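You operate a simulated robot arm through the tools that you are given. There is no shell and no other tool. Be economical: measure what you need, move in short steps, check, and stop when the job is done.

The job below is to be done with a simulated two-armed robot. You get a single attempt, and the scene is never put back.

Task
Pick up the brass block with the largest size on its label from the top of the test bench with one hand, pass it to the other hand and put it on the top of the brown table.

The check looks at the end state, three seconds after you hand in, the way a careful person would. Anything else that was tipped, shoved, dropped, spilled or broken makes it a failure.

Robot
Two 7-joint arms with two-finger parallel grippers on one trunk, on a base that drives. Base frame: it is fixed to the floor where the robot stands at the start and does not move with it; the origin is under the middle of the robot, x ahead of it, y to its left, z up; the surface under the hand at the start is at about z = 85. Lengths are in cm, angles in rad, forces in N, time in s.
The left shoulder is at the start at [7, 13.4, 115.1], the right one opposite. With the tool pointing down near the work surface each hand reaches from about 18 to 64 cm from the robot's upright axis, wherever it stands, measured 20 degrees to its own side. Places, roughly: top of the brown table [60, -410, 80]. Payload 1.57 kg a hand.
Tool frame (each hand has its own): the origin (TCP) lies between the finger pads and is the grasp point; the fingertips stand 3 cm ahead of it; z points along the fingers, y is the line along which they close. The gripper opens to 8 cm. The fingers are 1.7 cm wide and 1.2 cm thick; the gripper's body (4 by 8.2 cm) begins 8 cm behind the TCP.
Orientation is told as [roll, pitch, yaw] about the base's x, y, z axes, in that order, counted from this pose: with the fingers straight down and closing along the base's y, the tool's x points along the base's -x, its y along +y and its z along -z.

Tools
- The arms move only by the tool send_rows. It takes "left_rows", "right_rows" or both (then of equal length, played together; a hand with none holds still); each is a list of rows, each a list of 3 entries, a list of its own where there are three numbers: the turn, a rotation vector about the base's x, y, z in rad, then the shift along the base's x, y, z in cm, then the opening in per cent of the stroke, from 0 (shut) to 100 (fully open). In form: [[[ax, ay, az], [tx, ty, tz], fingers], ...]. A call has 1 to 8 rows; each row shifts and turns the commanded pose from where the row before left it. Each row takes 0.2 s and may step no farther than 5 cm and 0.15 rad from the row before; otherwise, or with a gripper value out of range, the whole call is refused. Where a pose cannot be reached the arm comes as near as it can. A force on the tool above 40 N (or 10 N above the force at the start of the call, whichever is more), or a blocked arm, ends the call early, and 0.2 s more pass. The fingers move at their own pace (about 15.3 cm/s each) and stop on an object; they squeeze with about 23 N. The grip force told is the motor's: it shows also when the fingers shut on nothing. Time passes only in rows, and 0.2 s behind the last, so rows that do not move let the fingers close. It gives the time, the measured TCP pose, the force on the tool (base axes), the opening and the grip force at its end, in the units of the frame above (readings bear some noise), with the torque about the TCP (base axes, N m) and any sound that the robot's microphone picked up.
- Cameras (640 x 400 px; columns grow to the right, rows downward): "scene" is now at [14.2, -0.64, 137.18]; the picture's right is [-0.03, -1.00, 0.00], its down [-0.72, 0.02, -0.69] and it looks along [0.69, -0.02, -0.72] (base axes); focal length 255 px, centre (320, 200). "left" rides on the left gripper at [7.2, 0.7, -12.2] in its tool frame; the picture's right is [-0.09, 1.00, 0.00], its down [-0.84, -0.08, -0.54] and it looks along [-0.54, -0.05, 0.84] (tool axes); focal length 238 px, centre (320, 200). "right" rides on the right gripper at [7.2, -0.7, -12.2] in its tool frame; the picture's right is [0.09, 1.00, 0.00], its down [-0.84, 0.08, -0.54] and it looks along [-0.54, 0.05, 0.84] (tool axes); focal length 238 px, centre (320, 200). There is no depth. A picture from a camera that has moved, and an enlarged one, comes with that camera's place and axes in the base frame and with its lens. The place of the scene camera against the robot may be out by one fixed shift of up to 2.5 cm in any direction.
- grab_frame(camera): a new picture of that camera. No time passes.
- lift_body(by): slides the trunk up (or, below 0, down) by that many cm; the arms and the scene camera ride with it, the base frame stays. It gives what a move gives, with no picture.
- drive_base(legs): drives the robot by 1 to 6 legs, each [ahead, left, turn to the left] in cm, cm and rad, along the robot's own axes; the way and the turn of a leg run together, so that a leg with both is an arc; at most 150 cm and 3.142 rad a leg. The arms and the cameras ride along, it lands a little off, and it stops where it bumps. It gives what a move gives.
- turn_head(pan, tilt): turns the head with the scene camera to pan (to the left, within 1.501 rad either way) and tilt (down, from -0.506 to 1.204), counted from straight ahead of the robot. It gives what a move gives.
- close_up(camera, box): a new picture of the part [left, top, right, bottom] of that camera's present view, enlarged. No time passes.
- sign_off(): hands the job in; it is judged then, once.

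Go step by step. Nothing tells you exact positions but the pictures and the camera data: compare them with the known pose of the tool, close in by small moves and look again before you grip or let go. The budget is 120 turns and 92 pictures, counting those below and the enlarged ones. Unless the task says otherwise, let go and move clear before handing in, and close with one line.

The tools are called after "Call:" by a JSON object that holds its "op" and its "data". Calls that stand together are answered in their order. send_rows: Moves the arms, as the interface text tells. Its arguments: {"type":"object","properties":{"left_rows":{"type":"array","items":{"type":"array"}},"right_rows":{"type":"array","items":{"type":"array"}}},"required":[]} The other tools are called the same way: lift_body (by) slides the trunk up or down; drive_base (legs) drives the base; turn_head (pan, tilt) turns the head that bears the scene camera; grab_frame (camera) takes a picture; close_up (camera, box) takes an enlarged picture of a part of a camera's view; sign_off () hands the job in.

At the start:

```text
t: 0.0
left_position: [37.62, 10.14, 117.52]
left_tcp_rot: [0.001, 0.0, 0.001]
left_force: [-0.1, -1.0, -0.3]
left_torque: [0.01, 0.02, 0.03]
left_gripper_width: 8.03
left_grasp_force: 0.1
right_position: [40.31, -19.8, 113.56]
right_tcp_rot: [0.001, 0.0, 0.001]
right_force: [-0.3, -0.4, 0.2]
right_torque: [0.02, 0.01, -0.03]
right_gripper_width: 8.02
right_grasp_force: 0.1
trunk travel left (down, up): [-72.5, 21.5]
robot x, y, heading: [0.12, 0.07, -0.001]
head pan, tilt: [-0.026, 0.808]
```

scene: 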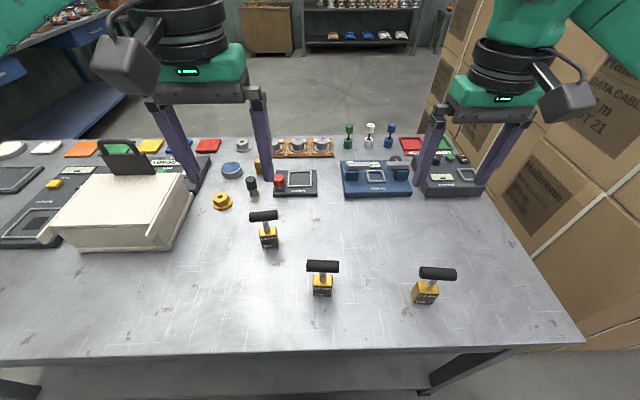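
right: 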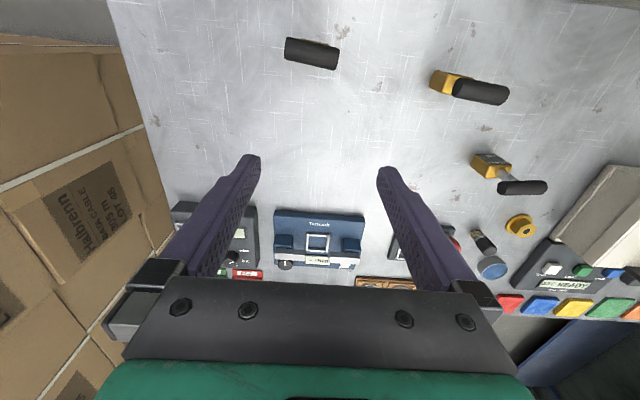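
left: 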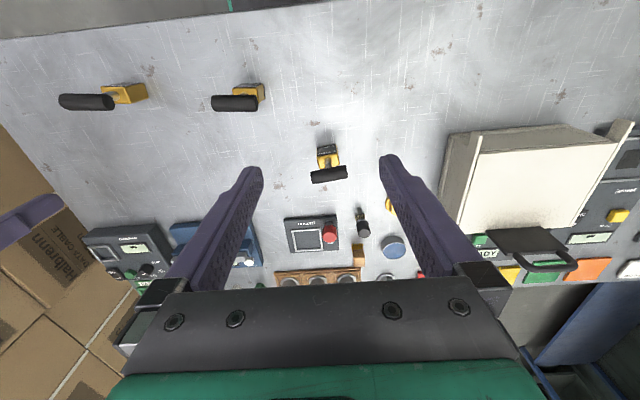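

Three brass blocks with black T-handles stand on the bench near the robot. I zoom in to read their labels.

Call:
{"op": "close_up", "data": {"camera": "scene", "box": [240, 200, 290, 255]}}

Call:
{"op": "close_up", "data": {"camera": "scene", "box": [295, 250, 345, 305]}}

Call:
{"op": "close_up", "data": {"camera": "scene", "box": [405, 260, 465, 310]}}

```text
7.27 times, centred on (265, 228) of scene
camera zoom: at [14.2, -0.64, 137.18], right [-0.03, -1.0, 0.0], down [-0.72, 0.02, -0.69], along [0.69, -0.02, -0.72], focal length 1854 px, centre (720, 0)
```

zoom: 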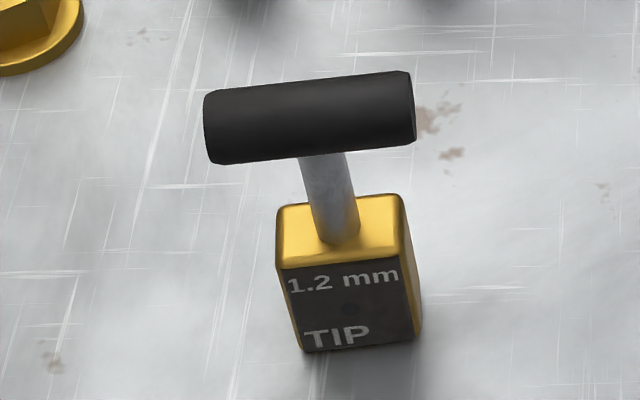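

```text
7.27 times, centred on (320, 278) of scene
camera zoom: at [14.2, -0.64, 137.18], right [-0.03, -1.0, 0.0], down [-0.72, 0.02, -0.69], along [0.69, -0.02, -0.72], focal length 1854 px, centre (320, -364)
```

zoom: 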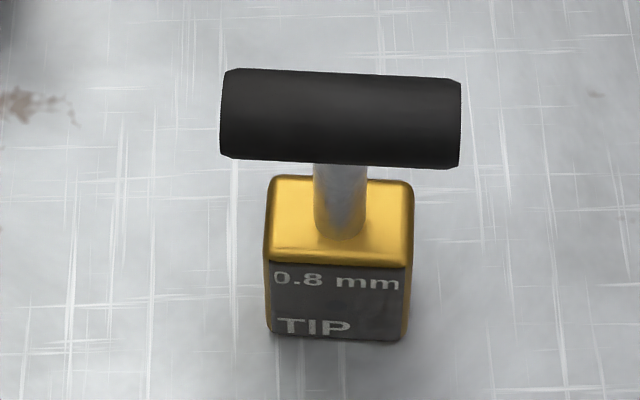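

```text
8.00 times, centred on (435, 285) of scene
camera zoom: at [14.2, -0.64, 137.18], right [-0.03, -1.0, 0.0], down [-0.72, 0.02, -0.69], along [0.69, -0.02, -0.72], focal length 2039 px, centre (-600, -480)
```

zoom: 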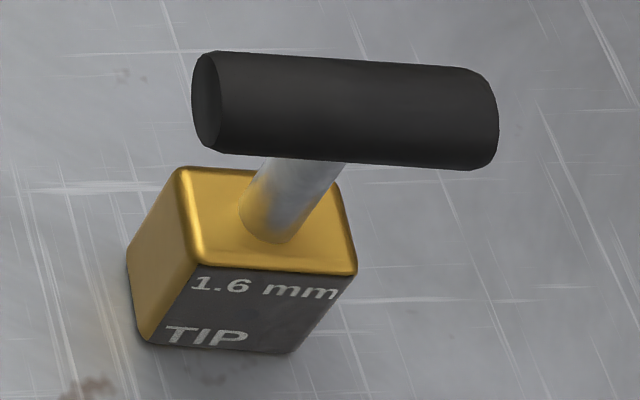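

The 1.6 mm block, the right-most one, is the target; its handle is at about [33.7, -21.3, 96], lying along y. I'll yaw the right hand by 90° so it closes across the handle, moving above it as it turns.

Call:
{"op": "send_rows", "data": {"right_rows": [[[0, 0, 0.14], [-0.5, 0, 0], 100], [[0, 0, 0.14], [-0.5, 0, 0], 100], [[0, 0, 0.14], [-0.5, 0, 0], 100], [[0, 0, 0.14], [-0.5, 0, 0], 100], [[0, 0, 0.14], [-0.5, 0, 0], 100], [[0, 0, 0.14], [-0.5, 0, 0], 100]]}}

Call:
{"op": "turn_head", "data": {"pan": -1.2, "tilt": 0.4}}

Call:
{"op": "grab_frame", "data": {"camera": "scene"}}

```text
t: 1.4
left_position: [37.59, 10.26, 117.42]
left_tcp_rot: [-0.001, 0.001, 0.0]
left_force: [-0.6, -1.2, 0.6]
left_torque: [-0.02, 0.02, 0.01]
left_gripper_width: 8.0
left_grasp_force: 0.1
right_position: [34.38, -16.03, 112.51]
right_tcp_rot: [-0.003, -0.004, 0.839]
right_force: [0.0, 0.1, 0.6]
right_torque: [-0.07, -0.03, 0.01]
right_gripper_width: 8.0
right_grasp_force: 0.0
right hand out of reach, approached as far as the arm can: row 5, 6
trunk travel left (down, up): [-72.5, 21.5]
robot x, y, heading: [0.23, -0.03, -0.003]
head pan, tilt: [-0.026, 0.808]
```

```text
t: 2.8
left_position: [37.61, 10.17, 117.55]
left_tcp_rot: [0.0, -0.001, -0.001]
left_force: [-0.1, 1.4, -0.1]
left_torque: [-0.01, 0.0, 0.01]
left_gripper_width: 8.0
left_grasp_force: 0.1
right_position: [34.38, -16.13, 112.43]
right_tcp_rot: [-0.001, -0.003, 0.834]
right_force: [-0.1, -0.8, -0.3]
right_torque: [0.0, -0.03, 0.02]
right_gripper_width: 8.0
right_grasp_force: 0.0
trunk travel left (down, up): [-72.5, 21.5]
robot x, y, heading: [0.35, 0.01, 0.0]
head pan, tilt: [-1.201, 0.4]
```

```text
85 pictures are left
camera scene: at [9.53, -9.07, 140.76], right [-0.93, -0.36, 0.0], down [-0.14, 0.36, -0.92], along [0.33, -0.86, -0.39], focal length 255 px, centre (320, 200)
```

scene: 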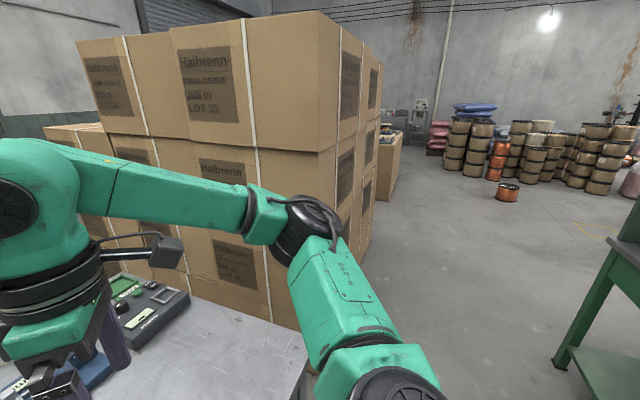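

The right hand hit a reach limit at this height. I'll go lower, still clear of the handle, and see whether the pose is reached there.

Call:
{"op": "send_rows", "data": {"right_rows": [[[0, 0, 0], [0, 0, -3], 100], [[0, 0, 0], [0, 0, -3], 100], [[0, 0, 0], [0, 0, -3], 100], [[0, 0, 0], [0, 0, 0], 100]]}}

```text
t: 3.8
left_position: [37.63, 10.16, 117.51]
left_tcp_rot: [-0.001, 0.001, -0.001]
left_force: [0.3, -0.8, 0.0]
left_torque: [0.02, -0.02, 0.02]
left_gripper_width: 7.99
left_grasp_force: 0.1
right_position: [34.36, -16.22, 103.46]
right_tcp_rot: [0.001, 0.0, 0.839]
right_force: [0.5, 0.3, -0.4]
right_torque: [0.0, 0.0, 0.01]
right_gripper_width: 8.01
right_grasp_force: 0.1
trunk travel left (down, up): [-72.5, 21.5]
robot x, y, heading: [-0.13, -0.06, 0.001]
head pan, tilt: [-1.201, 0.4]
```

Call:
{"op": "send_rows", "data": {"right_rows": [[[0, 0, 0.14], [0, -1.3, 0], 100], [[0, 0, 0.14], [0, -1.3, 0], 100], [[0, 0, 0.14], [0, -1.3, 0], 100], [[0, 0, 0.14], [0, -1.3, 0], 100], [[0, 0, 0.14], [0, -1.3, 0], 100]]}}

Call:
{"op": "grab_frame", "data": {"camera": "right"}}

```text
t: 5.0
left_position: [37.63, 10.24, 117.52]
left_tcp_rot: [-0.001, -0.001, 0.002]
left_force: [-0.6, 1.0, 0.2]
left_torque: [0.02, 0.0, -0.02]
left_gripper_width: 8.0
left_grasp_force: 0.1
right_position: [30.48, -13.28, 100.16]
right_tcp_rot: [-0.138, 0.077, 1.142]
right_force: [-0.2, 0.3, -1.0]
right_torque: [-0.01, -0.02, -0.03]
right_gripper_width: 7.98
right_grasp_force: 0.0
right hand out of reach, approached as far as the arm can: row 1, 2, 3, 4, 5
trunk travel left (down, up): [-72.5, 21.5]
robot x, y, heading: [-0.11, -0.13, 0.001]
head pan, tilt: [-1.201, 0.4]
```

```text
84 pictures are left
camera right: at [26.89, -18.47, 112.95], right [-0.94, 0.32, -0.13], down [0.23, 0.86, 0.46], along [0.26, 0.4, -0.88], focal length 238 px, centre (320, 200)
```

right: 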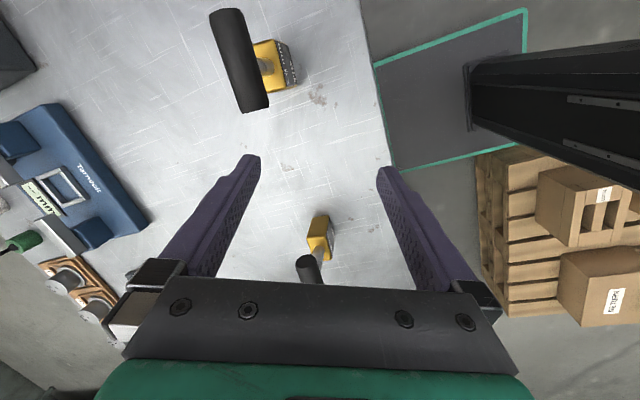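

Positive yaw runs into a joint limit, so I'll raise the hand, unwind, and try the other direction.

Call:
{"op": "send_rows", "data": {"right_rows": [[[0, 0, 0], [0, 0, 4], 100], [[0.05, 0, -0.13], [1, -1, 2], 100], [[0.05, 0, -0.13], [1, -1, 2], 100], [[0.04, -0.03, -0.13], [1, -1, 0], 100], [[0, -0.03, -0.14], [1, -1, 0], 100], [[0, 0, -0.14], [1, -1, 0], 100], [[0, 0, -0.14], [1, -1, 0], 100], [[0, 0, -0.14], [1, -1, 0], 100]]}}

Call:
{"op": "send_rows", "data": {"right_rows": [[[0, 0, -0.14], [0, 0, 0], 100], [[0, 0, -0.14], [0, 0, 0], 100], [[0, 0, -0.14], [0, 0, 0], 100], [[0, 0, -0.14], [0, 0, 0], 100], [[0, 0, -0.14], [0, 0, 0], 100], [[0, 0, -0.14], [0, 0, 0], 100], [[0, 0, -0.14], [0, 0, 0], 100], [[0, 0, -0.14], [0, 0, 0], 100]]}}

```text
t: 6.8
left_position: [37.64, 10.04, 117.44]
left_tcp_rot: [-0.002, 0.001, -0.001]
left_force: [0.5, -0.7, 0.7]
left_torque: [-0.05, -0.02, -0.03]
left_gripper_width: 8.0
left_grasp_force: 0.1
right_position: [37.55, -20.1, 108.06]
right_tcp_rot: [-0.099, -0.081, 0.189]
right_force: [-0.1, 0.2, 0.5]
right_torque: [0.01, -0.02, 0.04]
right_gripper_width: 8.02
right_grasp_force: 0.1
trunk travel left (down, up): [-72.5, 21.5]
robot x, y, heading: [-0.08, 0.0, 0.003]
head pan, tilt: [-1.201, 0.4]
```

```text
t: 8.6
left_position: [37.6, 10.24, 117.46]
left_tcp_rot: [-0.001, 0.0, 0.0]
left_force: [0.7, 0.3, 0.3]
left_torque: [-0.01, 0.01, 0.01]
left_gripper_width: 7.98
left_grasp_force: 0.0
right_position: [37.47, -20.25, 108.11]
right_tcp_rot: [-0.097, -0.082, -0.929]
right_force: [0.5, -0.5, 0.5]
right_torque: [-0.01, -0.01, -0.01]
right_gripper_width: 7.99
right_grasp_force: 0.0
trunk travel left (down, up): [-72.5, 21.5]
robot x, y, heading: [0.4, -0.11, -0.001]
head pan, tilt: [-1.201, 0.4]
```

Negative yaw works. I continue to -90°, then tilt the hand outward by 0.5 rad.

Call:
{"op": "send_rows", "data": {"right_rows": [[[0, 0, -0.128], [-0.75, 0, 0], 100], [[0, 0, -0.128], [-0.75, 0, 0], 100], [[0, 0, -0.128], [-0.75, 0, 0], 100], [[0, 0, -0.128], [-0.75, 0, 0], 100], [[0, 0, -0.128], [-0.75, 0, 0], 100]]}}

Call:
{"op": "send_rows", "data": {"right_rows": [[[0.145, -0.024, 0], [0, -1.2, 0], 100], [[0.145, -0.024, 0], [0, -1.2, 0], 100], [[0.145, -0.024, 0], [0, -1.2, 0], 100], [[0.145, -0.024, 0], [0, -1.2, 0], 100], [[0, 0, 0], [0, 0, 0], 100]]}}

Call:
{"op": "grab_frame", "data": {"camera": "right"}}

```text
t: 9.8
left_position: [37.57, 10.11, 117.47]
left_tcp_rot: [0.0, -0.001, 0.001]
left_force: [0.1, -0.3, 0.1]
left_torque: [0.0, 0.02, 0.0]
left_gripper_width: 8.01
left_grasp_force: 0.0
right_position: [33.59, -20.11, 108.09]
right_tcp_rot: [-0.098, -0.081, -1.568]
right_force: [0.7, 0.4, 0.2]
right_torque: [0.02, 0.03, 0.01]
right_gripper_width: 7.98
right_grasp_force: 0.1
trunk travel left (down, up): [-72.5, 21.5]
robot x, y, heading: [0.1, -0.24, 0.001]
head pan, tilt: [-1.201, 0.4]
```

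```text
t: 11.0
left_position: [37.62, 10.2, 117.44]
left_tcp_rot: [-0.002, 0.001, 0.0]
left_force: [-1.0, 1.1, 0.2]
left_torque: [-0.03, 0.02, 0.05]
left_gripper_width: 8.01
left_grasp_force: 0.0
right_position: [33.6, -24.84, 108.26]
right_tcp_rot: [0.01, 0.499, -1.543]
right_force: [0.2, 0.2, 0.6]
right_torque: [0.04, 0.01, -0.01]
right_gripper_width: 7.99
right_grasp_force: 0.0
trunk travel left (down, up): [-72.5, 21.5]
robot x, y, heading: [0.11, -0.15, 0.0]
head pan, tilt: [-1.201, 0.4]
```

```text
83 pictures are left
camera right: at [32.94, -24.48, 122.41], right [0.99, 0.1, 0.05], down [0.1, -0.99, 0.08], along [0.06, -0.07, -1.0], focal length 238 px, centre (320, 200)
```

right: 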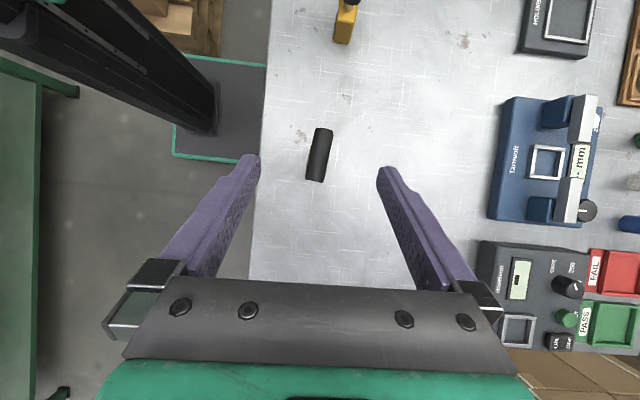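

The tilt is reached. The handle is near [34.0, -21.4, 95], so I'll lower partway, align the yaw, and check from the side with the scene camera.

Call:
{"op": "send_rows", "data": {"right_rows": [[[0, 0, -0.05], [0.15, 0.5, -3.5], 100], [[0, 0, -0.05], [0.15, 0.5, -3.5], 100], [[0, 0, 0], [0, 0, 0], 100]]}}

Call:
{"op": "turn_head", "data": {"pan": -0.6, "tilt": 0.9}}

Call:
{"op": "grab_frame", "data": {"camera": "scene"}}

Call:
{"op": "grab_frame", "data": {"camera": "right"}}

```text
t: 11.8
left_position: [37.61, 10.09, 117.43]
left_tcp_rot: [0.0, 0.0, 0.0]
left_force: [0.3, 0.2, -0.5]
left_torque: [-0.02, -0.01, 0.01]
left_gripper_width: 8.01
left_grasp_force: 0.1
right_position: [33.85, -23.75, 101.04]
right_tcp_rot: [0.009, 0.499, -1.644]
right_force: [-0.5, 0.3, -0.4]
right_torque: [0.03, 0.03, -0.03]
right_gripper_width: 8.0
right_grasp_force: 0.0
trunk travel left (down, up): [-72.5, 21.5]
robot x, y, heading: [-0.04, -0.02, -0.0]
head pan, tilt: [-1.201, 0.4]
```

```text
t: 12.8
left_position: [37.62, 10.22, 117.44]
left_tcp_rot: [0.001, 0.0, 0.001]
left_force: [-0.1, -0.3, 0.8]
left_torque: [-0.03, -0.02, 0.0]
left_gripper_width: 7.98
left_grasp_force: 0.2
right_position: [33.84, -23.77, 101.15]
right_tcp_rot: [0.008, 0.498, -1.645]
right_force: [-0.5, 0.5, -0.9]
right_torque: [0.02, -0.02, 0.03]
right_gripper_width: 8.03
right_grasp_force: 0.0
trunk travel left (down, up): [-72.5, 21.5]
robot x, y, heading: [-0.18, -0.17, -0.002]
head pan, tilt: [-0.6, 0.901]
```

```text
82 pictures are left
camera scene: at [12.4, -4.71, 136.47], right [-0.57, -0.82, 0.0], down [-0.65, 0.44, -0.62], along [0.51, -0.35, -0.78], focal length 255 px, centre (320, 200)
```

scene: 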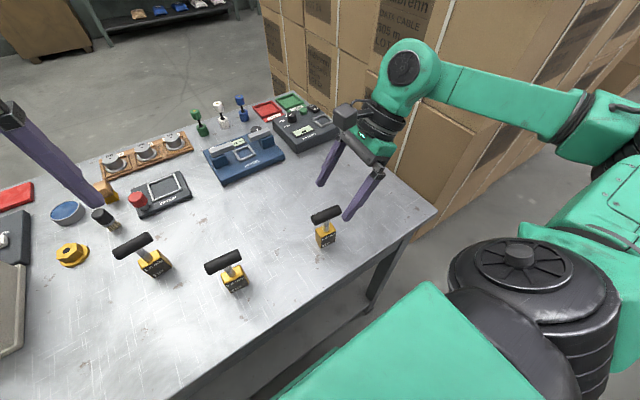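

```text
81 pictures are left
camera right: at [33.19, -23.38, 115.37], right [1.0, 0.0, 0.05], down [0.0, -1.0, 0.08], along [0.05, -0.08, -1.0], focal length 238 px, centre (320, 200)
```

right: 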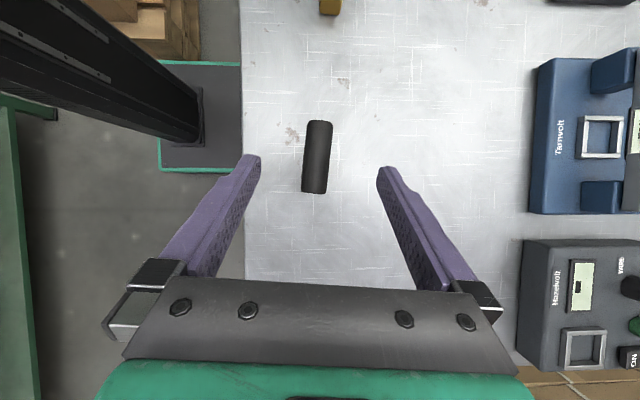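

The handle lines up between the fingers at roughly z = 95. I descend with fingers open and add a touch more yaw.

Call:
{"op": "send_rows", "data": {"right_rows": [[[0, 0, -0.04], [0, -0.1, -2.3], 100], [[0, 0, -0.04], [0, -0.1, -2.3], 100], [[0, 0, 0], [0, 0, 0], 100]]}}

Call:
{"op": "close_up", "data": {"camera": "scene", "box": [260, 120, 420, 260]}}

Call:
{"op": "grab_frame", "data": {"camera": "right"}}

```text
t: 13.6
left_position: [37.61, 10.22, 117.5]
left_tcp_rot: [0.0, -0.001, 0.0]
left_force: [-0.5, -0.5, -0.1]
left_torque: [0.0, 0.02, -0.03]
left_gripper_width: 8.01
left_grasp_force: 0.0
right_position: [34.03, -24.03, 96.44]
right_tcp_rot: [0.009, 0.5, -1.725]
right_force: [-0.6, 0.3, 0.4]
right_torque: [0.01, -0.02, 0.0]
right_gripper_width: 7.98
right_grasp_force: 0.0
trunk travel left (down, up): [-72.5, 21.5]
robot x, y, heading: [0.26, -0.16, -0.001]
head pan, tilt: [-0.6, 0.901]
```

```text
2.86 times, centred on (340, 190) of scene
camera zoom: at [12.4, -4.69, 136.46], right [-0.56, -0.83, 0.0], down [-0.65, 0.44, -0.62], along [0.51, -0.35, -0.78], focal length 728 px, centre (263, 229)
```

zoom: 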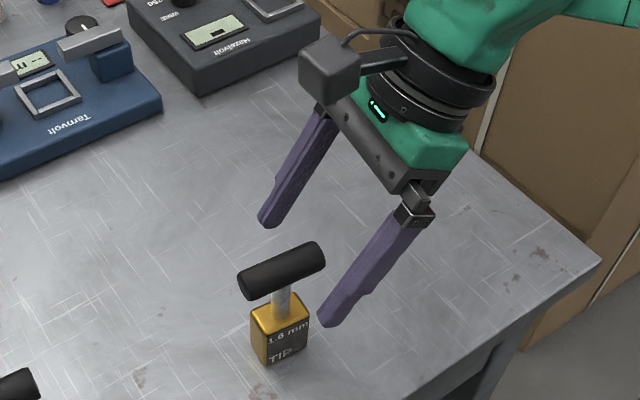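

```text
79 pictures are left
camera right: at [33.29, -23.55, 110.72], right [1.0, -0.08, 0.05], down [-0.08, -0.99, 0.08], along [0.05, -0.08, -1.0], focal length 238 px, centre (320, 200)
```

right: 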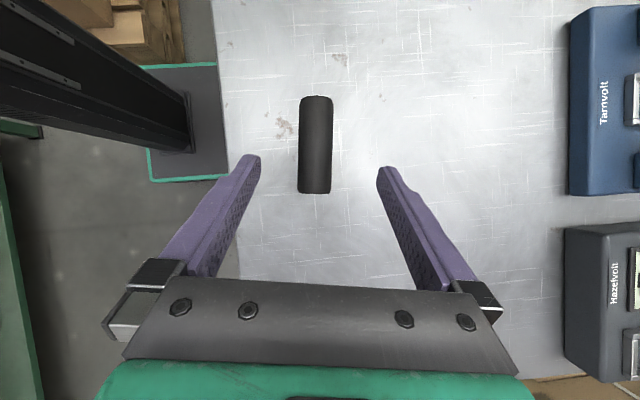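

The fingertips straddle the handle at about the planned point (estimates agree to a few mm). Closing.

Call:
{"op": "send_rows", "data": {"right_rows": [[[0, 0, 0], [0, 0, 0], 60], [[0, 0, 0], [0, 0, 0], 30], [[0, 0, 0], [0, 0, 0], 0], [[0, 0, 0], [0, 0, 0], 0]]}}

Call:
{"op": "close_up", "data": {"camera": "scene", "box": [260, 120, 420, 260]}}

```text
t: 14.6
left_position: [37.62, 10.14, 117.48]
left_tcp_rot: [0.001, 0.001, 0.001]
left_force: [0.2, 0.4, 0.6]
left_torque: [0.01, 0.05, 0.01]
left_gripper_width: 7.98
left_grasp_force: 0.1
right_position: [33.96, -24.1, 96.57]
right_tcp_rot: [0.008, 0.5, -1.726]
right_force: [-0.8, 0.5, -0.1]
right_torque: [-0.05, 0.07, -0.02]
right_gripper_width: 2.14
right_grasp_force: 22.9
trunk travel left (down, up): [-72.5, 21.5]
robot x, y, heading: [0.19, 0.05, 0.002]
head pan, tilt: [-0.6, 0.901]
```

```text
2.86 times, centred on (340, 190) of scene
camera zoom: at [12.38, -4.7, 136.46], right [-0.56, -0.83, 0.0], down [-0.65, 0.44, -0.62], along [0.51, -0.35, -0.78], focal length 728 px, centre (263, 229)
```

zoom: 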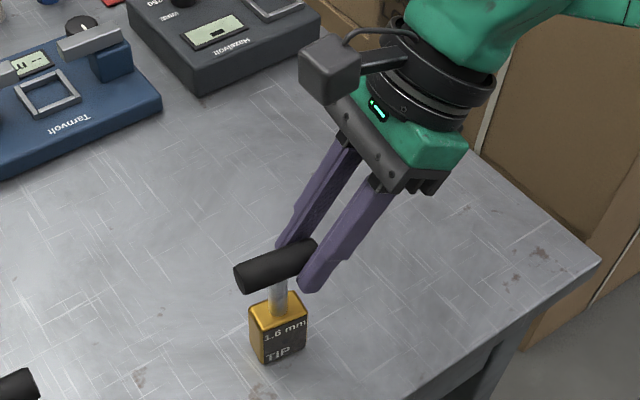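

Gripped at 2.14 cm, the handle diameter. Lifting.

Call:
{"op": "send_rows", "data": {"right_rows": [[[0, 0, 0], [0, 0, 1], 0], [[0, 0, 0], [0, 0, 2], 0], [[0, 0, 0], [0, 0, 3], 0], [[0, 0, 0], [0, 0, 3], 0], [[0, 0, 0], [0, 0, 3], 0], [[0, 0, 0], [0, 0, 3], 0], [[0, 0, 0], [0, 0, 0], 0]]}}

Call:
{"op": "grab_frame", "data": {"camera": "scene"}}

```text
t: 16.2
left_position: [37.66, 10.16, 117.42]
left_tcp_rot: [-0.001, 0.0, 0.0]
left_force: [-0.2, 0.0, 0.8]
left_torque: [0.02, 0.02, 0.02]
left_gripper_width: 7.96
left_grasp_force: 0.0
right_position: [34.02, -24.06, 111.57]
right_tcp_rot: [0.007, 0.499, -1.724]
right_force: [0.3, 0.1, -4.3]
right_torque: [-0.11, 0.0, 0.01]
right_gripper_width: 2.16
right_grasp_force: 23.2
trunk travel left (down, up): [-72.5, 21.5]
robot x, y, heading: [-0.18, 0.27, -0.006]
head pan, tilt: [-0.6, 0.901]
```

```text
77 pictures are left
camera scene: at [12.44, -4.75, 136.45], right [-0.56, -0.83, 0.0], down [-0.65, 0.44, -0.62], along [0.51, -0.35, -0.78], focal length 255 px, centre (320, 200)
```

scene: 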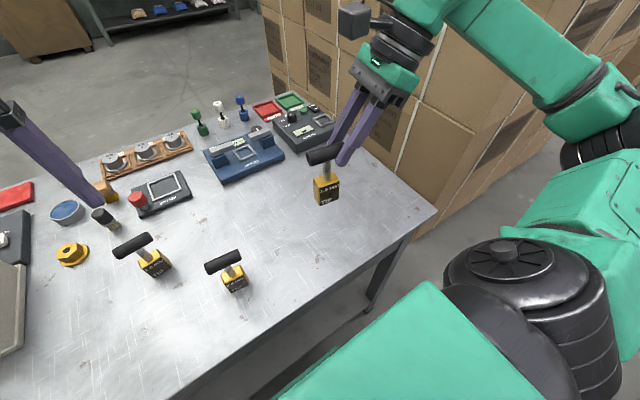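

The block is held upright, about 0.43 kg. Now I turn the left hand to the mirrored pose away from the centre, and bring the right hand inward.

Call:
{"op": "send_rows", "data": {"left_rows": [[[0, 0, 0.14], [0, 2, 0], 100], [[0, 0, 0.14], [0, 2, 0], 100], [[0, 0, 0.14], [0, 2, 0], 100], [[0, 0, 0.14], [0, 2, 0], 100], [[0, 0, 0.14], [0, 2, -1], 100], [[0, 0, 0.14], [0, 2, -1], 100], [[0, 0, 0.14], [0, 2, -1], 100], [[0, 0, 0.14], [0, 0, 0], 100]], "right_rows": [[[0, 0, 0], [0, 1, 0], 0], [[0, 0, 0], [0, 2, 0], 0], [[0, 0, 0], [0, 3, 0], 0], [[0, 0, 0], [0.3, 3, 0], 0], [[0, 0, 0.05], [0.5, 3, 0.5], 0], [[0, 0, 0.05], [0.5, 3, 0.5], 0], [[0, 0, 0.05], [0.5, 2, 0.5], 0], [[0, 0, 0], [0, 1, 0], 0]]}}

Call:
{"op": "send_rows", "data": {"left_rows": [[[0, 0, 0.15], [0, 0, 0], 100], [[0, 0, 0.15], [0, 0, 0], 100], [[0, 0, 0.15], [0, 0, 0], 100], [[-0.14, 0, 0], [0, 0, 0], 100], [[-0.14, 0, 0], [0, 0, 0], 100], [[-0.14, 0, 0], [0, 0, 0], 100], [[-0.14, 0, 0], [0, 0, 0], 100], [[-0.14, 0, 0], [0, 0, 0], 100]]}}

Call:
{"op": "turn_head", "data": {"pan": 0, "tilt": 0.7}}

Call:
{"op": "grab_frame", "data": {"camera": "scene"}}

```text
t: 18.0
left_position: [37.74, 24.09, 114.42]
left_tcp_rot: [0.002, 0.0, 1.122]
left_force: [0.4, -1.2, 0.3]
left_torque: [0.03, -0.01, 0.0]
left_gripper_width: 8.0
left_grasp_force: 0.1
right_position: [36.0, -6.05, 113.01]
right_tcp_rot: [0.006, 0.497, -1.576]
right_force: [-1.4, 0.3, -4.0]
right_torque: [-0.14, 0.01, 0.01]
right_gripper_width: 2.12
right_grasp_force: 23.2
trunk travel left (down, up): [-72.5, 21.5]
robot x, y, heading: [-0.12, 0.2, -0.0]
head pan, tilt: [-0.6, 0.901]
```

```text
t: 19.8
left_position: [37.61, 24.25, 114.5]
left_tcp_rot: [-0.001, 0.702, 1.569]
left_force: [0.9, 0.4, -0.2]
left_torque: [-0.03, -0.02, -0.02]
left_gripper_width: 8.0
left_grasp_force: 0.1
right_position: [35.77, -5.93, 112.83]
right_tcp_rot: [0.006, 0.498, -1.574]
right_force: [0.4, 0.6, -3.9]
right_torque: [-0.1, 0.0, 0.0]
right_gripper_width: 2.15
right_grasp_force: 23.2
trunk travel left (down, up): [-72.5, 21.5]
robot x, y, heading: [-0.07, -0.4, -0.003]
head pan, tilt: [-0.6, 0.901]
```

```text
t: 20.8
left_position: [37.7, 24.09, 114.45]
left_tcp_rot: [0.0, 0.699, 1.571]
left_force: [0.1, -0.2, 0.0]
left_torque: [0.0, 0.01, -0.03]
left_gripper_width: 8.01
left_grasp_force: 0.0
right_position: [35.85, -6.12, 112.9]
right_tcp_rot: [0.007, 0.499, -1.575]
right_force: [-0.4, 0.3, -4.7]
right_torque: [-0.13, -0.02, 0.0]
right_gripper_width: 2.13
right_grasp_force: 23.0
trunk travel left (down, up): [-72.5, 21.5]
robot x, y, heading: [0.33, -0.3, 0.006]
head pan, tilt: [0.0, 0.7]
```

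```text
76 pictures are left
camera scene: at [14.72, -0.44, 138.07], right [0.0, -1.0, 0.0], down [-0.64, 0.0, -0.76], along [0.76, 0.0, -0.64], focal length 255 px, centre (320, 200)
```

scene: 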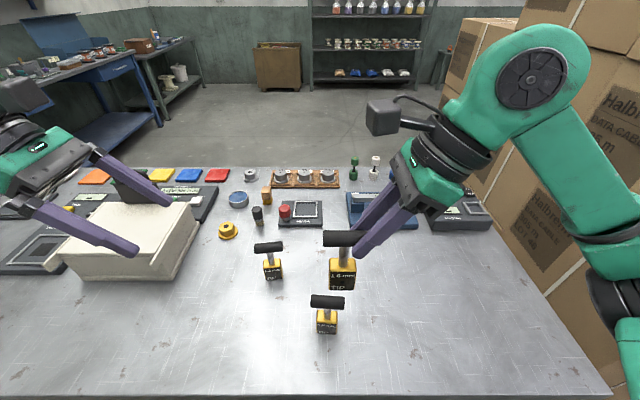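

Both hands are mirrored. The handle centre should be at [35.9, -3.3, 111.4], so I bring the left hand to a standoff along its tool axis with the tilt raised to 0.9.

Call:
{"op": "send_rows", "data": {"left_rows": [[[-0.1, 0, 0], [-0.3, -2, 0.7], 100], [[-0.1, 0, 0], [-0.3, -3, 0.7], 100], [[0, 0, 0], [-0.3, -3, 0.7], 100], [[0, 0, 0], [-0.3, -3, 0.7], 100], [[0, 0, 0], [-0.3, -3, 0.7], 100], [[0, 0, 0], [-0.2, -2.4, 0.6], 100], [[0, 0, 0], [0, 0, 0], 100]]}}

Call:
{"op": "grab_frame", "data": {"camera": "left"}}

Call:
{"op": "grab_frame", "data": {"camera": "scene"}}

```text
t: 22.4
left_position: [36.07, 7.75, 118.59]
left_tcp_rot: [-0.001, 0.899, 1.569]
left_force: [0.4, -0.3, 0.2]
left_torque: [0.0, 0.01, 0.0]
left_gripper_width: 7.98
left_grasp_force: 0.2
right_position: [35.91, -6.01, 112.97]
right_tcp_rot: [0.005, 0.498, -1.572]
right_force: [0.5, 0.2, -4.9]
right_torque: [-0.13, -0.04, -0.02]
right_gripper_width: 2.13
right_grasp_force: 23.1
trunk travel left (down, up): [-72.5, 21.5]
robot x, y, heading: [0.16, 0.03, -0.004]
head pan, tilt: [0.0, 0.7]
```

```text
75 pictures are left
camera left: at [35.34, 12.82, 131.6], right [-1.0, 0.06, -0.07], down [0.08, 0.94, -0.32], along [0.05, -0.32, -0.95], focal length 238 px, centre (320, 200)
```

left: 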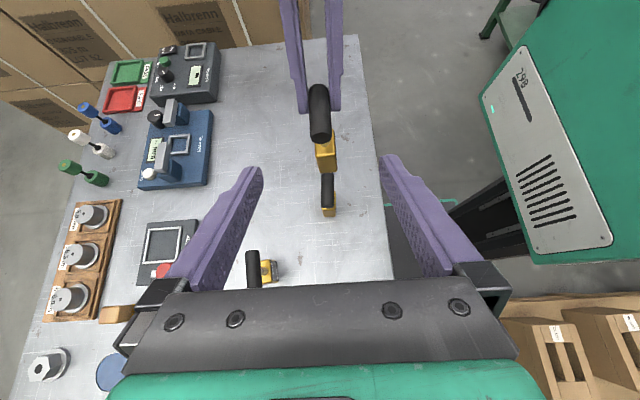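

```text
74 pictures are left
camera scene: at [14.7, -0.37, 138.07], right [0.0, -1.0, 0.0], down [-0.64, 0.0, -0.76], along [0.76, 0.0, -0.64], focal length 255 px, centre (320, 200)
```

scene: 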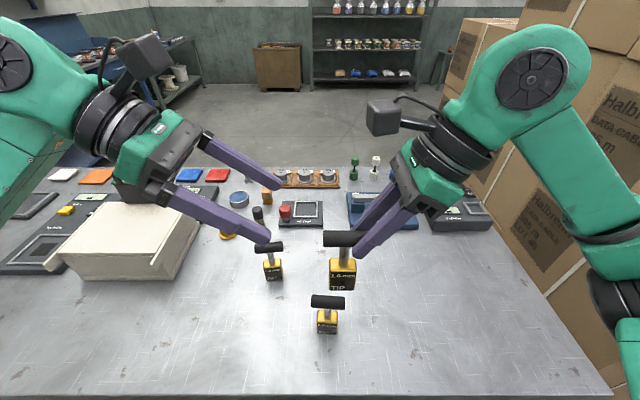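

The predicted handle end matches the left view. Approaching along the tool axis, most of the way.

Call:
{"op": "send_rows", "data": {"left_rows": [[[0, 0, 0], [0, -2, -1.55], 100], [[0, 0, 0], [0, -2, -1.55], 100], [[0, 0, 0], [-0.1, -2, -1.55], 100], [[0, 0, 0], [0, 0, 0], 100]]}}

Call:
{"op": "grab_frame", "data": {"camera": "left"}}

Call:
{"op": "close_up", "data": {"camera": "scene", "box": [240, 150, 440, 300]}}

```text
t: 23.4
left_position: [35.85, 1.81, 113.96]
left_tcp_rot: [-0.001, 0.901, 1.57]
left_force: [0.0, 0.5, -1.0]
left_torque: [-0.01, 0.0, -0.02]
left_gripper_width: 8.0
left_grasp_force: 0.1
right_position: [35.9, -6.08, 112.96]
right_tcp_rot: [0.007, 0.5, -1.576]
right_force: [0.4, -0.4, -4.3]
right_torque: [-0.12, -0.03, 0.0]
right_gripper_width: 2.13
right_grasp_force: 22.7
trunk travel left (down, up): [-72.5, 21.5]
robot x, y, heading: [-0.23, 0.1, -0.003]
head pan, tilt: [0.0, 0.7]
```

```text
73 pictures are left
camera left: at [35.21, 6.83, 126.94], right [-1.0, 0.06, -0.07], down [0.08, 0.94, -0.32], along [0.05, -0.32, -0.95], focal length 238 px, centre (320, 200)
```

left: 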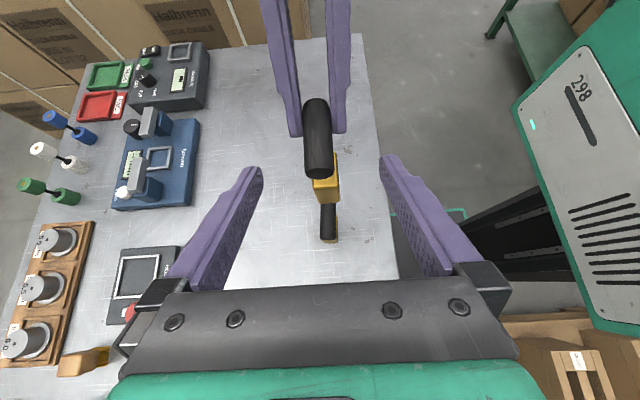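

```text
2.67 times, centred on (340, 225) of scene
camera zoom: at [14.72, -0.42, 138.07], right [0.0, -1.0, 0.0], down [-0.64, 0.0, -0.76], along [0.76, 0.0, -0.64], focal length 680 px, centre (267, 133)
```

zoom: 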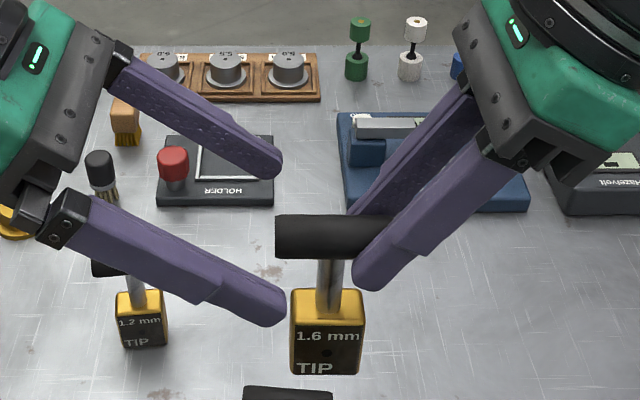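

Call:
{"op": "send_rows", "data": {"left_rows": [[[0, 0, 0], [0.05, -1, -0.78], 100], [[0, 0, 0], [0, -1, -0.78], 100], [[0, 0, 0], [0, 0, 0], 100]]}}

Call:
{"op": "close_up", "data": {"camera": "scene", "box": [240, 150, 440, 300]}}

Call:
{"op": "grab_frame", "data": {"camera": "left"}}

```text
t: 24.2
left_position: [35.99, -0.17, 112.38]
left_tcp_rot: [0.0, 0.897, 1.571]
left_force: [-0.2, 0.1, 0.4]
left_torque: [0.02, -0.01, 0.01]
left_gripper_width: 8.01
left_grasp_force: 0.0
right_position: [35.98, -5.94, 112.85]
right_tcp_rot: [0.007, 0.497, -1.575]
right_force: [-0.1, -0.2, -5.0]
right_torque: [-0.11, -0.03, 0.02]
right_gripper_width: 2.12
right_grasp_force: 22.7
trunk travel left (down, up): [-72.5, 21.5]
robot x, y, heading: [0.3, -0.11, 0.001]
head pan, tilt: [0.0, 0.7]
```

```text
2.67 times, centred on (340, 225) of scene
camera zoom: at [14.71, -0.41, 138.07], right [0.0, -1.0, 0.0], down [-0.64, 0.0, -0.76], along [0.76, 0.0, -0.64], focal length 680 px, centre (267, 133)
```

zoom: 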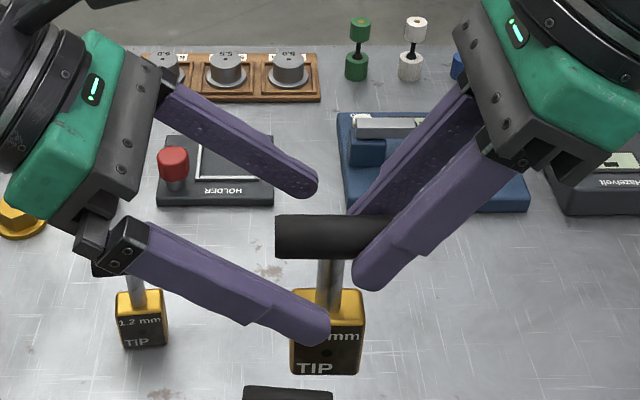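

```text
70 pictures are left
camera left: at [35.27, 4.85, 125.36], right [-1.0, 0.06, -0.07], down [0.08, 0.94, -0.32], along [0.05, -0.32, -0.95], focal length 238 px, centre (320, 200)
```

left: 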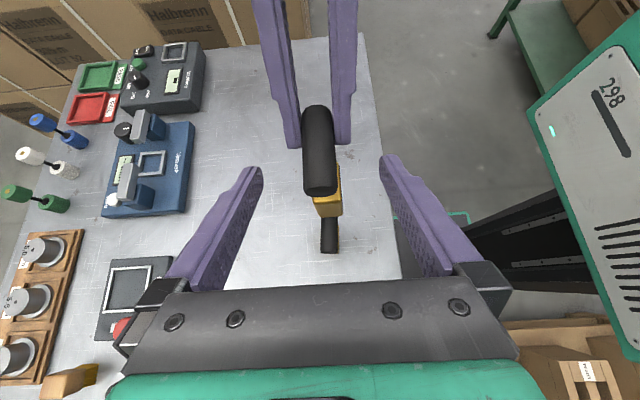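

The left fingers straddle the free end of the handle and are clear of the right fingers. Closing the left.

Call:
{"op": "send_rows", "data": {"left_rows": [[[0, 0, 0], [0, 0, 0], 60], [[0, 0, 0], [0, 0, 0], 30], [[0, 0, 0], [0, 0, 0], 0], [[0, 0, 0], [0, 0, 0], 0], [[0, 0, 0], [0, 0, 0], 0]]}}

Call:
{"op": "close_up", "data": {"camera": "scene", "box": [240, 150, 440, 300]}}

```text
t: 25.4
left_position: [35.91, -0.21, 112.34]
left_tcp_rot: [0.0, 0.899, 1.571]
left_force: [-3.3, -0.9, -0.3]
left_torque: [-0.02, 0.01, -0.3]
left_gripper_width: 2.17
left_grasp_force: 23.0
right_position: [35.86, -6.08, 112.99]
right_tcp_rot: [0.008, 0.498, -1.575]
right_force: [3.6, 0.2, -3.8]
right_torque: [-0.07, -0.03, 0.11]
right_gripper_width: 2.15
right_grasp_force: 23.0
trunk travel left (down, up): [-72.5, 21.5]
robot x, y, heading: [-0.25, -0.05, 0.0]
head pan, tilt: [0.0, 0.7]
```

```text
2.67 times, centred on (340, 225) of scene
camera zoom: at [14.73, -0.43, 138.07], right [0.0, -1.0, 0.0], down [-0.64, 0.0, -0.76], along [0.76, 0.0, -0.64], focal length 680 px, centre (267, 133)
```

zoom: 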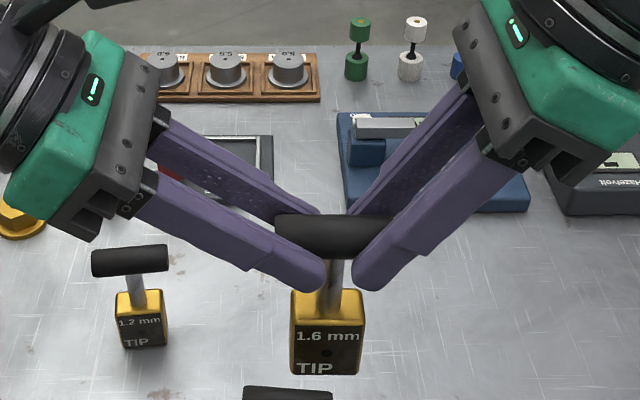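

Both hands hold the handle. I open the right hand and draw it back along its own axis.

Call:
{"op": "send_rows", "data": {"left_rows": [[[0, 0, 0], [0, 0, 0], 0], [[0, 0, 0], [0, 0, 0], 0], [[0, 0, 0], [0, 0, 0], 0], [[0, 0, 0], [0, 0, 0], 0], [[0, 0, 0], [0, 0, 0], 0], [[0, 0, 0], [0, 0, 0], 0], [[0, 0, 0], [0, 0, 0], 0], [[0, 0, 0], [0, 0, 0], 0]], "right_rows": [[[0, 0, 0], [0, 0, 0], 50], [[0, 0, 0], [0, 0, 0], 80], [[0, 0, 0], [0, 0, 0], 80], [[0, 0, 0], [0, -1, 1.8], 80], [[0, 0, 0], [0, -1.5, 2.2], 80], [[0, 0, 0], [0, -3, 1], 80], [[0, 0, 0], [0, -4, 0], 80], [[0, 0, 0], [0, -4, 0], 80]]}}

Call:
{"op": "grab_frame", "data": {"camera": "scene"}}

```text
t: 27.2
left_position: [35.94, -0.46, 112.3]
left_tcp_rot: [-0.001, 0.896, 1.569]
left_force: [-0.8, -0.9, 0.2]
left_torque: [0.16, 0.0, 0.0]
left_gripper_width: 2.15
left_grasp_force: 22.8
right_position: [35.72, -19.83, 118.05]
right_tcp_rot: [0.01, 0.5, -1.572]
right_force: [-0.8, -0.4, -0.9]
right_torque: [-0.03, -0.02, -0.01]
right_gripper_width: 6.42
right_grasp_force: 0.2
trunk travel left (down, up): [-72.5, 21.5]
robot x, y, heading: [-0.0, -0.15, 0.002]
head pan, tilt: [0.0, 0.7]
```

```text
68 pictures are left
camera scene: at [14.6, -0.62, 138.08], right [0.0, -1.0, 0.0], down [-0.64, 0.0, -0.77], along [0.77, 0.0, -0.64], focal length 255 px, centre (320, 200)
```

scene: 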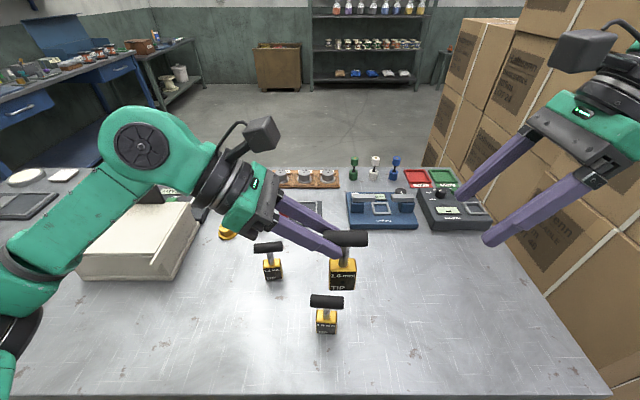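

Call:
{"op": "send_rows", "data": {"left_rows": [[[0, 0, 0], [0, 0, 1], 0], [[0, 0, 0], [0, 0, 1], 0], [[0, 0, 0], [0, 0, 1], 0], [[0, 0, 0], [0, 0, 0], 0]]}}

Call:
{"op": "close_up", "data": {"camera": "scene", "box": [240, 150, 440, 300]}}

```text
t: 28.2
left_position: [36.04, -0.38, 115.43]
left_tcp_rot: [0.001, 0.899, 1.571]
left_force: [0.4, -0.5, -3.6]
left_torque: [0.08, 0.01, -0.02]
left_gripper_width: 2.15
left_grasp_force: 22.5
right_position: [35.85, -19.68, 117.98]
right_tcp_rot: [0.007, 0.501, -1.574]
right_force: [0.0, 0.1, 0.9]
right_torque: [0.01, -0.02, -0.03]
right_gripper_width: 6.38
right_grasp_force: 0.1
trunk travel left (down, up): [-72.5, 21.5]
robot x, y, heading: [-0.4, -0.03, 0.001]
head pan, tilt: [0.0, 0.7]
```

```text
2.67 times, centred on (340, 225) of scene
camera zoom: at [14.72, -0.45, 138.07], right [0.0, -1.0, 0.0], down [-0.64, 0.0, -0.76], along [0.76, 0.0, -0.64], focal length 680 px, centre (267, 133)
```

zoom: 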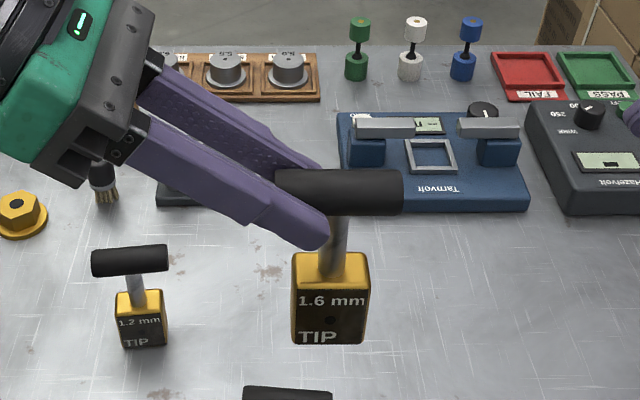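

The left hand holds the block upright on its own. Now I look to the right to plan the drive to the brown table.

Call:
{"op": "turn_head", "data": {"pan": -1.5, "tilt": 0.3}}

Call:
{"op": "grab_frame", "data": {"camera": "scene"}}

Call:
{"op": "turn_head", "data": {"pan": 1.5, "tilt": 0.4}}

Call:
{"op": "grab_frame", "data": {"camera": "scene"}}

```text
t: 29.8
left_position: [36.04, -0.33, 115.36]
left_tcp_rot: [0.0, 0.899, 1.57]
left_force: [-1.2, -0.5, -4.2]
left_torque: [0.14, 0.0, -0.01]
left_gripper_width: 2.15
left_grasp_force: 23.4
right_position: [35.85, -19.66, 118.03]
right_tcp_rot: [0.009, 0.5, -1.575]
right_force: [0.3, 0.3, 0.1]
right_torque: [0.01, 0.01, -0.02]
right_gripper_width: 6.39
right_grasp_force: 0.1
trunk travel left (down, up): [-72.5, 21.5]
robot x, y, heading: [-0.02, -0.12, -0.001]
head pan, tilt: [-1.499, 0.3]
```

```text
66 pictures are left
camera scene: at [6.91, -9.75, 141.68], right [-1.0, -0.07, 0.0], down [-0.02, 0.3, -0.96], along [0.07, -0.95, -0.3], focal length 255 px, centre (320, 200)
```

scene: 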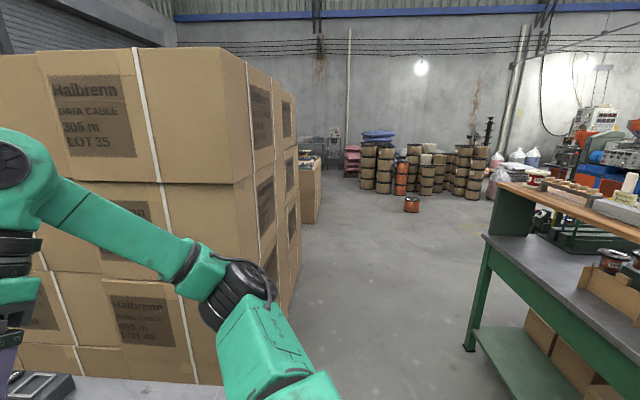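

```text
t: 32.4
left_position: [35.91, -0.29, 115.22]
left_tcp_rot: [0.001, 0.899, 1.571]
left_force: [0.3, 0.1, -5.1]
left_torque: [0.17, -0.01, 0.02]
left_gripper_width: 2.12
left_grasp_force: 22.6
right_position: [35.82, -19.62, 117.94]
right_tcp_rot: [0.006, 0.5, -1.573]
right_force: [0.6, -0.1, 0.6]
right_torque: [0.0, -0.02, 0.0]
right_gripper_width: 6.42
right_grasp_force: 0.0
trunk travel left (down, up): [-72.5, 21.5]
robot x, y, heading: [-0.26, -0.08, 0.003]
head pan, tilt: [1.499, 0.4]
```

```text
65 pictures are left
camera scene: at [6.9, 8.8, 140.76], right [1.0, -0.07, 0.0], down [-0.03, -0.39, -0.92], along [0.07, 0.92, -0.39], focal length 255 px, centre (320, 200)
```

scene: 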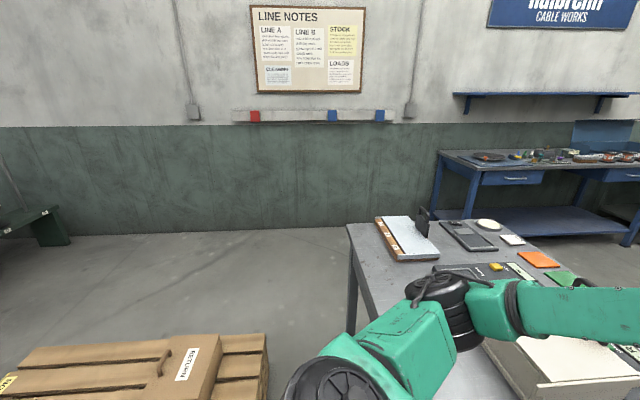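

There is a clear aisle: boxes stay at x > ~28 and the green bench at x < ~-78. I back off the bench by 28 cm, tuck the right hand a bit, and look again.

Call:
{"op": "send_rows", "data": {"right_rows": [[[0, 0, 0], [-2, 1, 0], 50], [[0, 0, 0], [-2, 1, 0], 30], [[0, 0, 0], [-2, 1, 0], 30], [[0, 0, 0], [0, 0, 0], 30]]}}

Call:
{"op": "drive_base", "data": {"legs": [[-28, 0, 0]]}}

Call:
{"op": "turn_head", "data": {"pan": -1.5, "tilt": 0.5}}

Call:
{"op": "grab_frame", "data": {"camera": "scene"}}

```text
t: 33.4
left_position: [36.09, -0.2, 115.36]
left_tcp_rot: [0.001, 0.897, 1.572]
left_force: [0.2, -0.5, -4.5]
left_torque: [0.16, -0.01, -0.02]
left_gripper_width: 2.14
left_grasp_force: 23.1
right_position: [29.81, -16.51, 118.03]
right_tcp_rot: [0.006, 0.499, -1.575]
right_force: [0.4, -0.7, -0.6]
right_torque: [0.02, 0.0, 0.02]
right_gripper_width: 2.4
right_grasp_force: 0.1
trunk travel left (down, up): [-72.5, 21.5]
robot x, y, heading: [-0.06, -0.1, -0.0]
head pan, tilt: [1.499, 0.4]
```

```text
t: 35.3
left_position: [7.96, -0.15, 115.26]
left_tcp_rot: [0.002, 0.899, 1.574]
left_force: [-0.1, 0.4, -3.8]
left_torque: [0.12, -0.02, -0.02]
left_gripper_width: 2.16
left_grasp_force: 23.1
right_position: [1.82, -16.64, 118.05]
right_tcp_rot: [0.004, 0.499, -1.575]
right_force: [0.0, 0.1, -0.5]
right_torque: [-0.02, 0.02, 0.03]
right_gripper_width: 2.4
right_grasp_force: 0.1
trunk travel left (down, up): [-72.5, 21.5]
robot x, y, heading: [-28.35, 0.45, 0.004]
head pan, tilt: [1.499, 0.4]
```

```text
t: 37.9
left_position: [7.81, -0.2, 115.37]
left_tcp_rot: [0.001, 0.899, 1.572]
left_force: [0.4, 0.4, -4.7]
left_torque: [0.13, -0.03, 0.02]
left_gripper_width: 2.15
left_grasp_force: 23.0
right_position: [1.7, -16.6, 118.13]
right_tcp_rot: [0.007, 0.499, -1.575]
right_force: [-0.2, 1.0, 0.2]
right_torque: [-0.02, -0.01, 0.02]
right_gripper_width: 2.37
right_grasp_force: 0.2
trunk travel left (down, up): [-72.5, 21.5]
robot x, y, heading: [-27.87, 0.08, 0.004]
head pan, tilt: [-1.499, 0.499]
```

```text
64 pictures are left
camera scene: at [-21.23, -9.52, 139.85], right [-1.0, -0.07, 0.0], down [-0.04, 0.48, -0.88], along [0.06, -0.88, -0.48], focal length 255 px, centre (320, 200)
```

scene: 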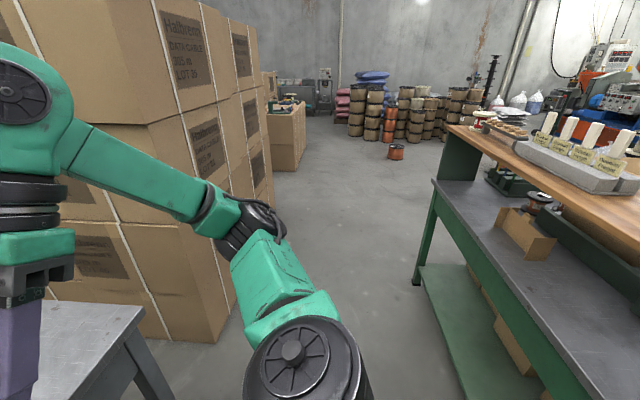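

The lane at x = -28 is clear on both sides (boxes from x ≈ 43, bench leg at x ≈ -80). I strafe right 300 cm and look again.

Call:
{"op": "drive_base", "data": {"legs": [[0, -100, 0], [0, -100, 0], [0, -80, 0]]}}

Call:
{"op": "turn_head", "data": {"pan": -0.8, "tilt": 0.4}}

Call:
{"op": "grab_frame", "data": {"camera": "scene"}}

```text
t: 51.8
left_position: [8.49, -279.87, 115.29]
left_tcp_rot: [0.0, 0.899, 1.576]
left_force: [0.6, 0.2, -4.6]
left_torque: [0.16, -0.03, 0.01]
left_gripper_width: 2.18
left_grasp_force: 22.6
right_position: [2.5, -296.3, 118.02]
right_tcp_rot: [0.007, 0.497, -1.569]
right_force: [0.4, -0.5, 0.1]
right_torque: [0.01, -0.02, -0.01]
right_gripper_width: 2.41
right_grasp_force: 0.1
trunk travel left (down, up): [-72.5, 21.5]
robot x, y, heading: [-27.22, -279.63, 0.003]
head pan, tilt: [-1.499, 0.499]
```

```text
t: 52.9
left_position: [8.53, -279.85, 115.36]
left_tcp_rot: [0.002, 0.899, 1.577]
left_force: [0.6, -0.4, -5.4]
left_torque: [0.13, -0.02, 0.01]
left_gripper_width: 2.14
left_grasp_force: 22.8
right_position: [2.51, -296.44, 118.06]
right_tcp_rot: [0.007, 0.498, -1.57]
right_force: [-0.7, -1.1, 0.2]
right_torque: [-0.03, -0.01, 0.0]
right_gripper_width: 2.39
right_grasp_force: 0.1
trunk travel left (down, up): [-72.5, 21.5]
robot x, y, heading: [-27.2, -279.83, 0.004]
head pan, tilt: [-0.799, 0.4]
```

```text
63 pictures are left
camera scene: at [-14.75, -286.88, 140.76], right [-0.71, -0.7, 0.0], down [-0.27, 0.28, -0.92], along [0.64, -0.66, -0.39], focal length 255 px, centre (320, 200)
```

scene: 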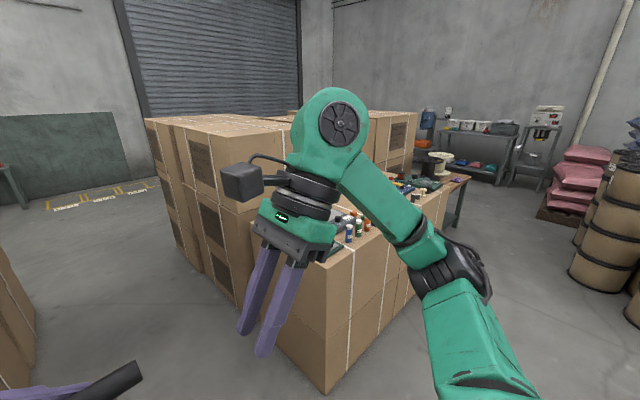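

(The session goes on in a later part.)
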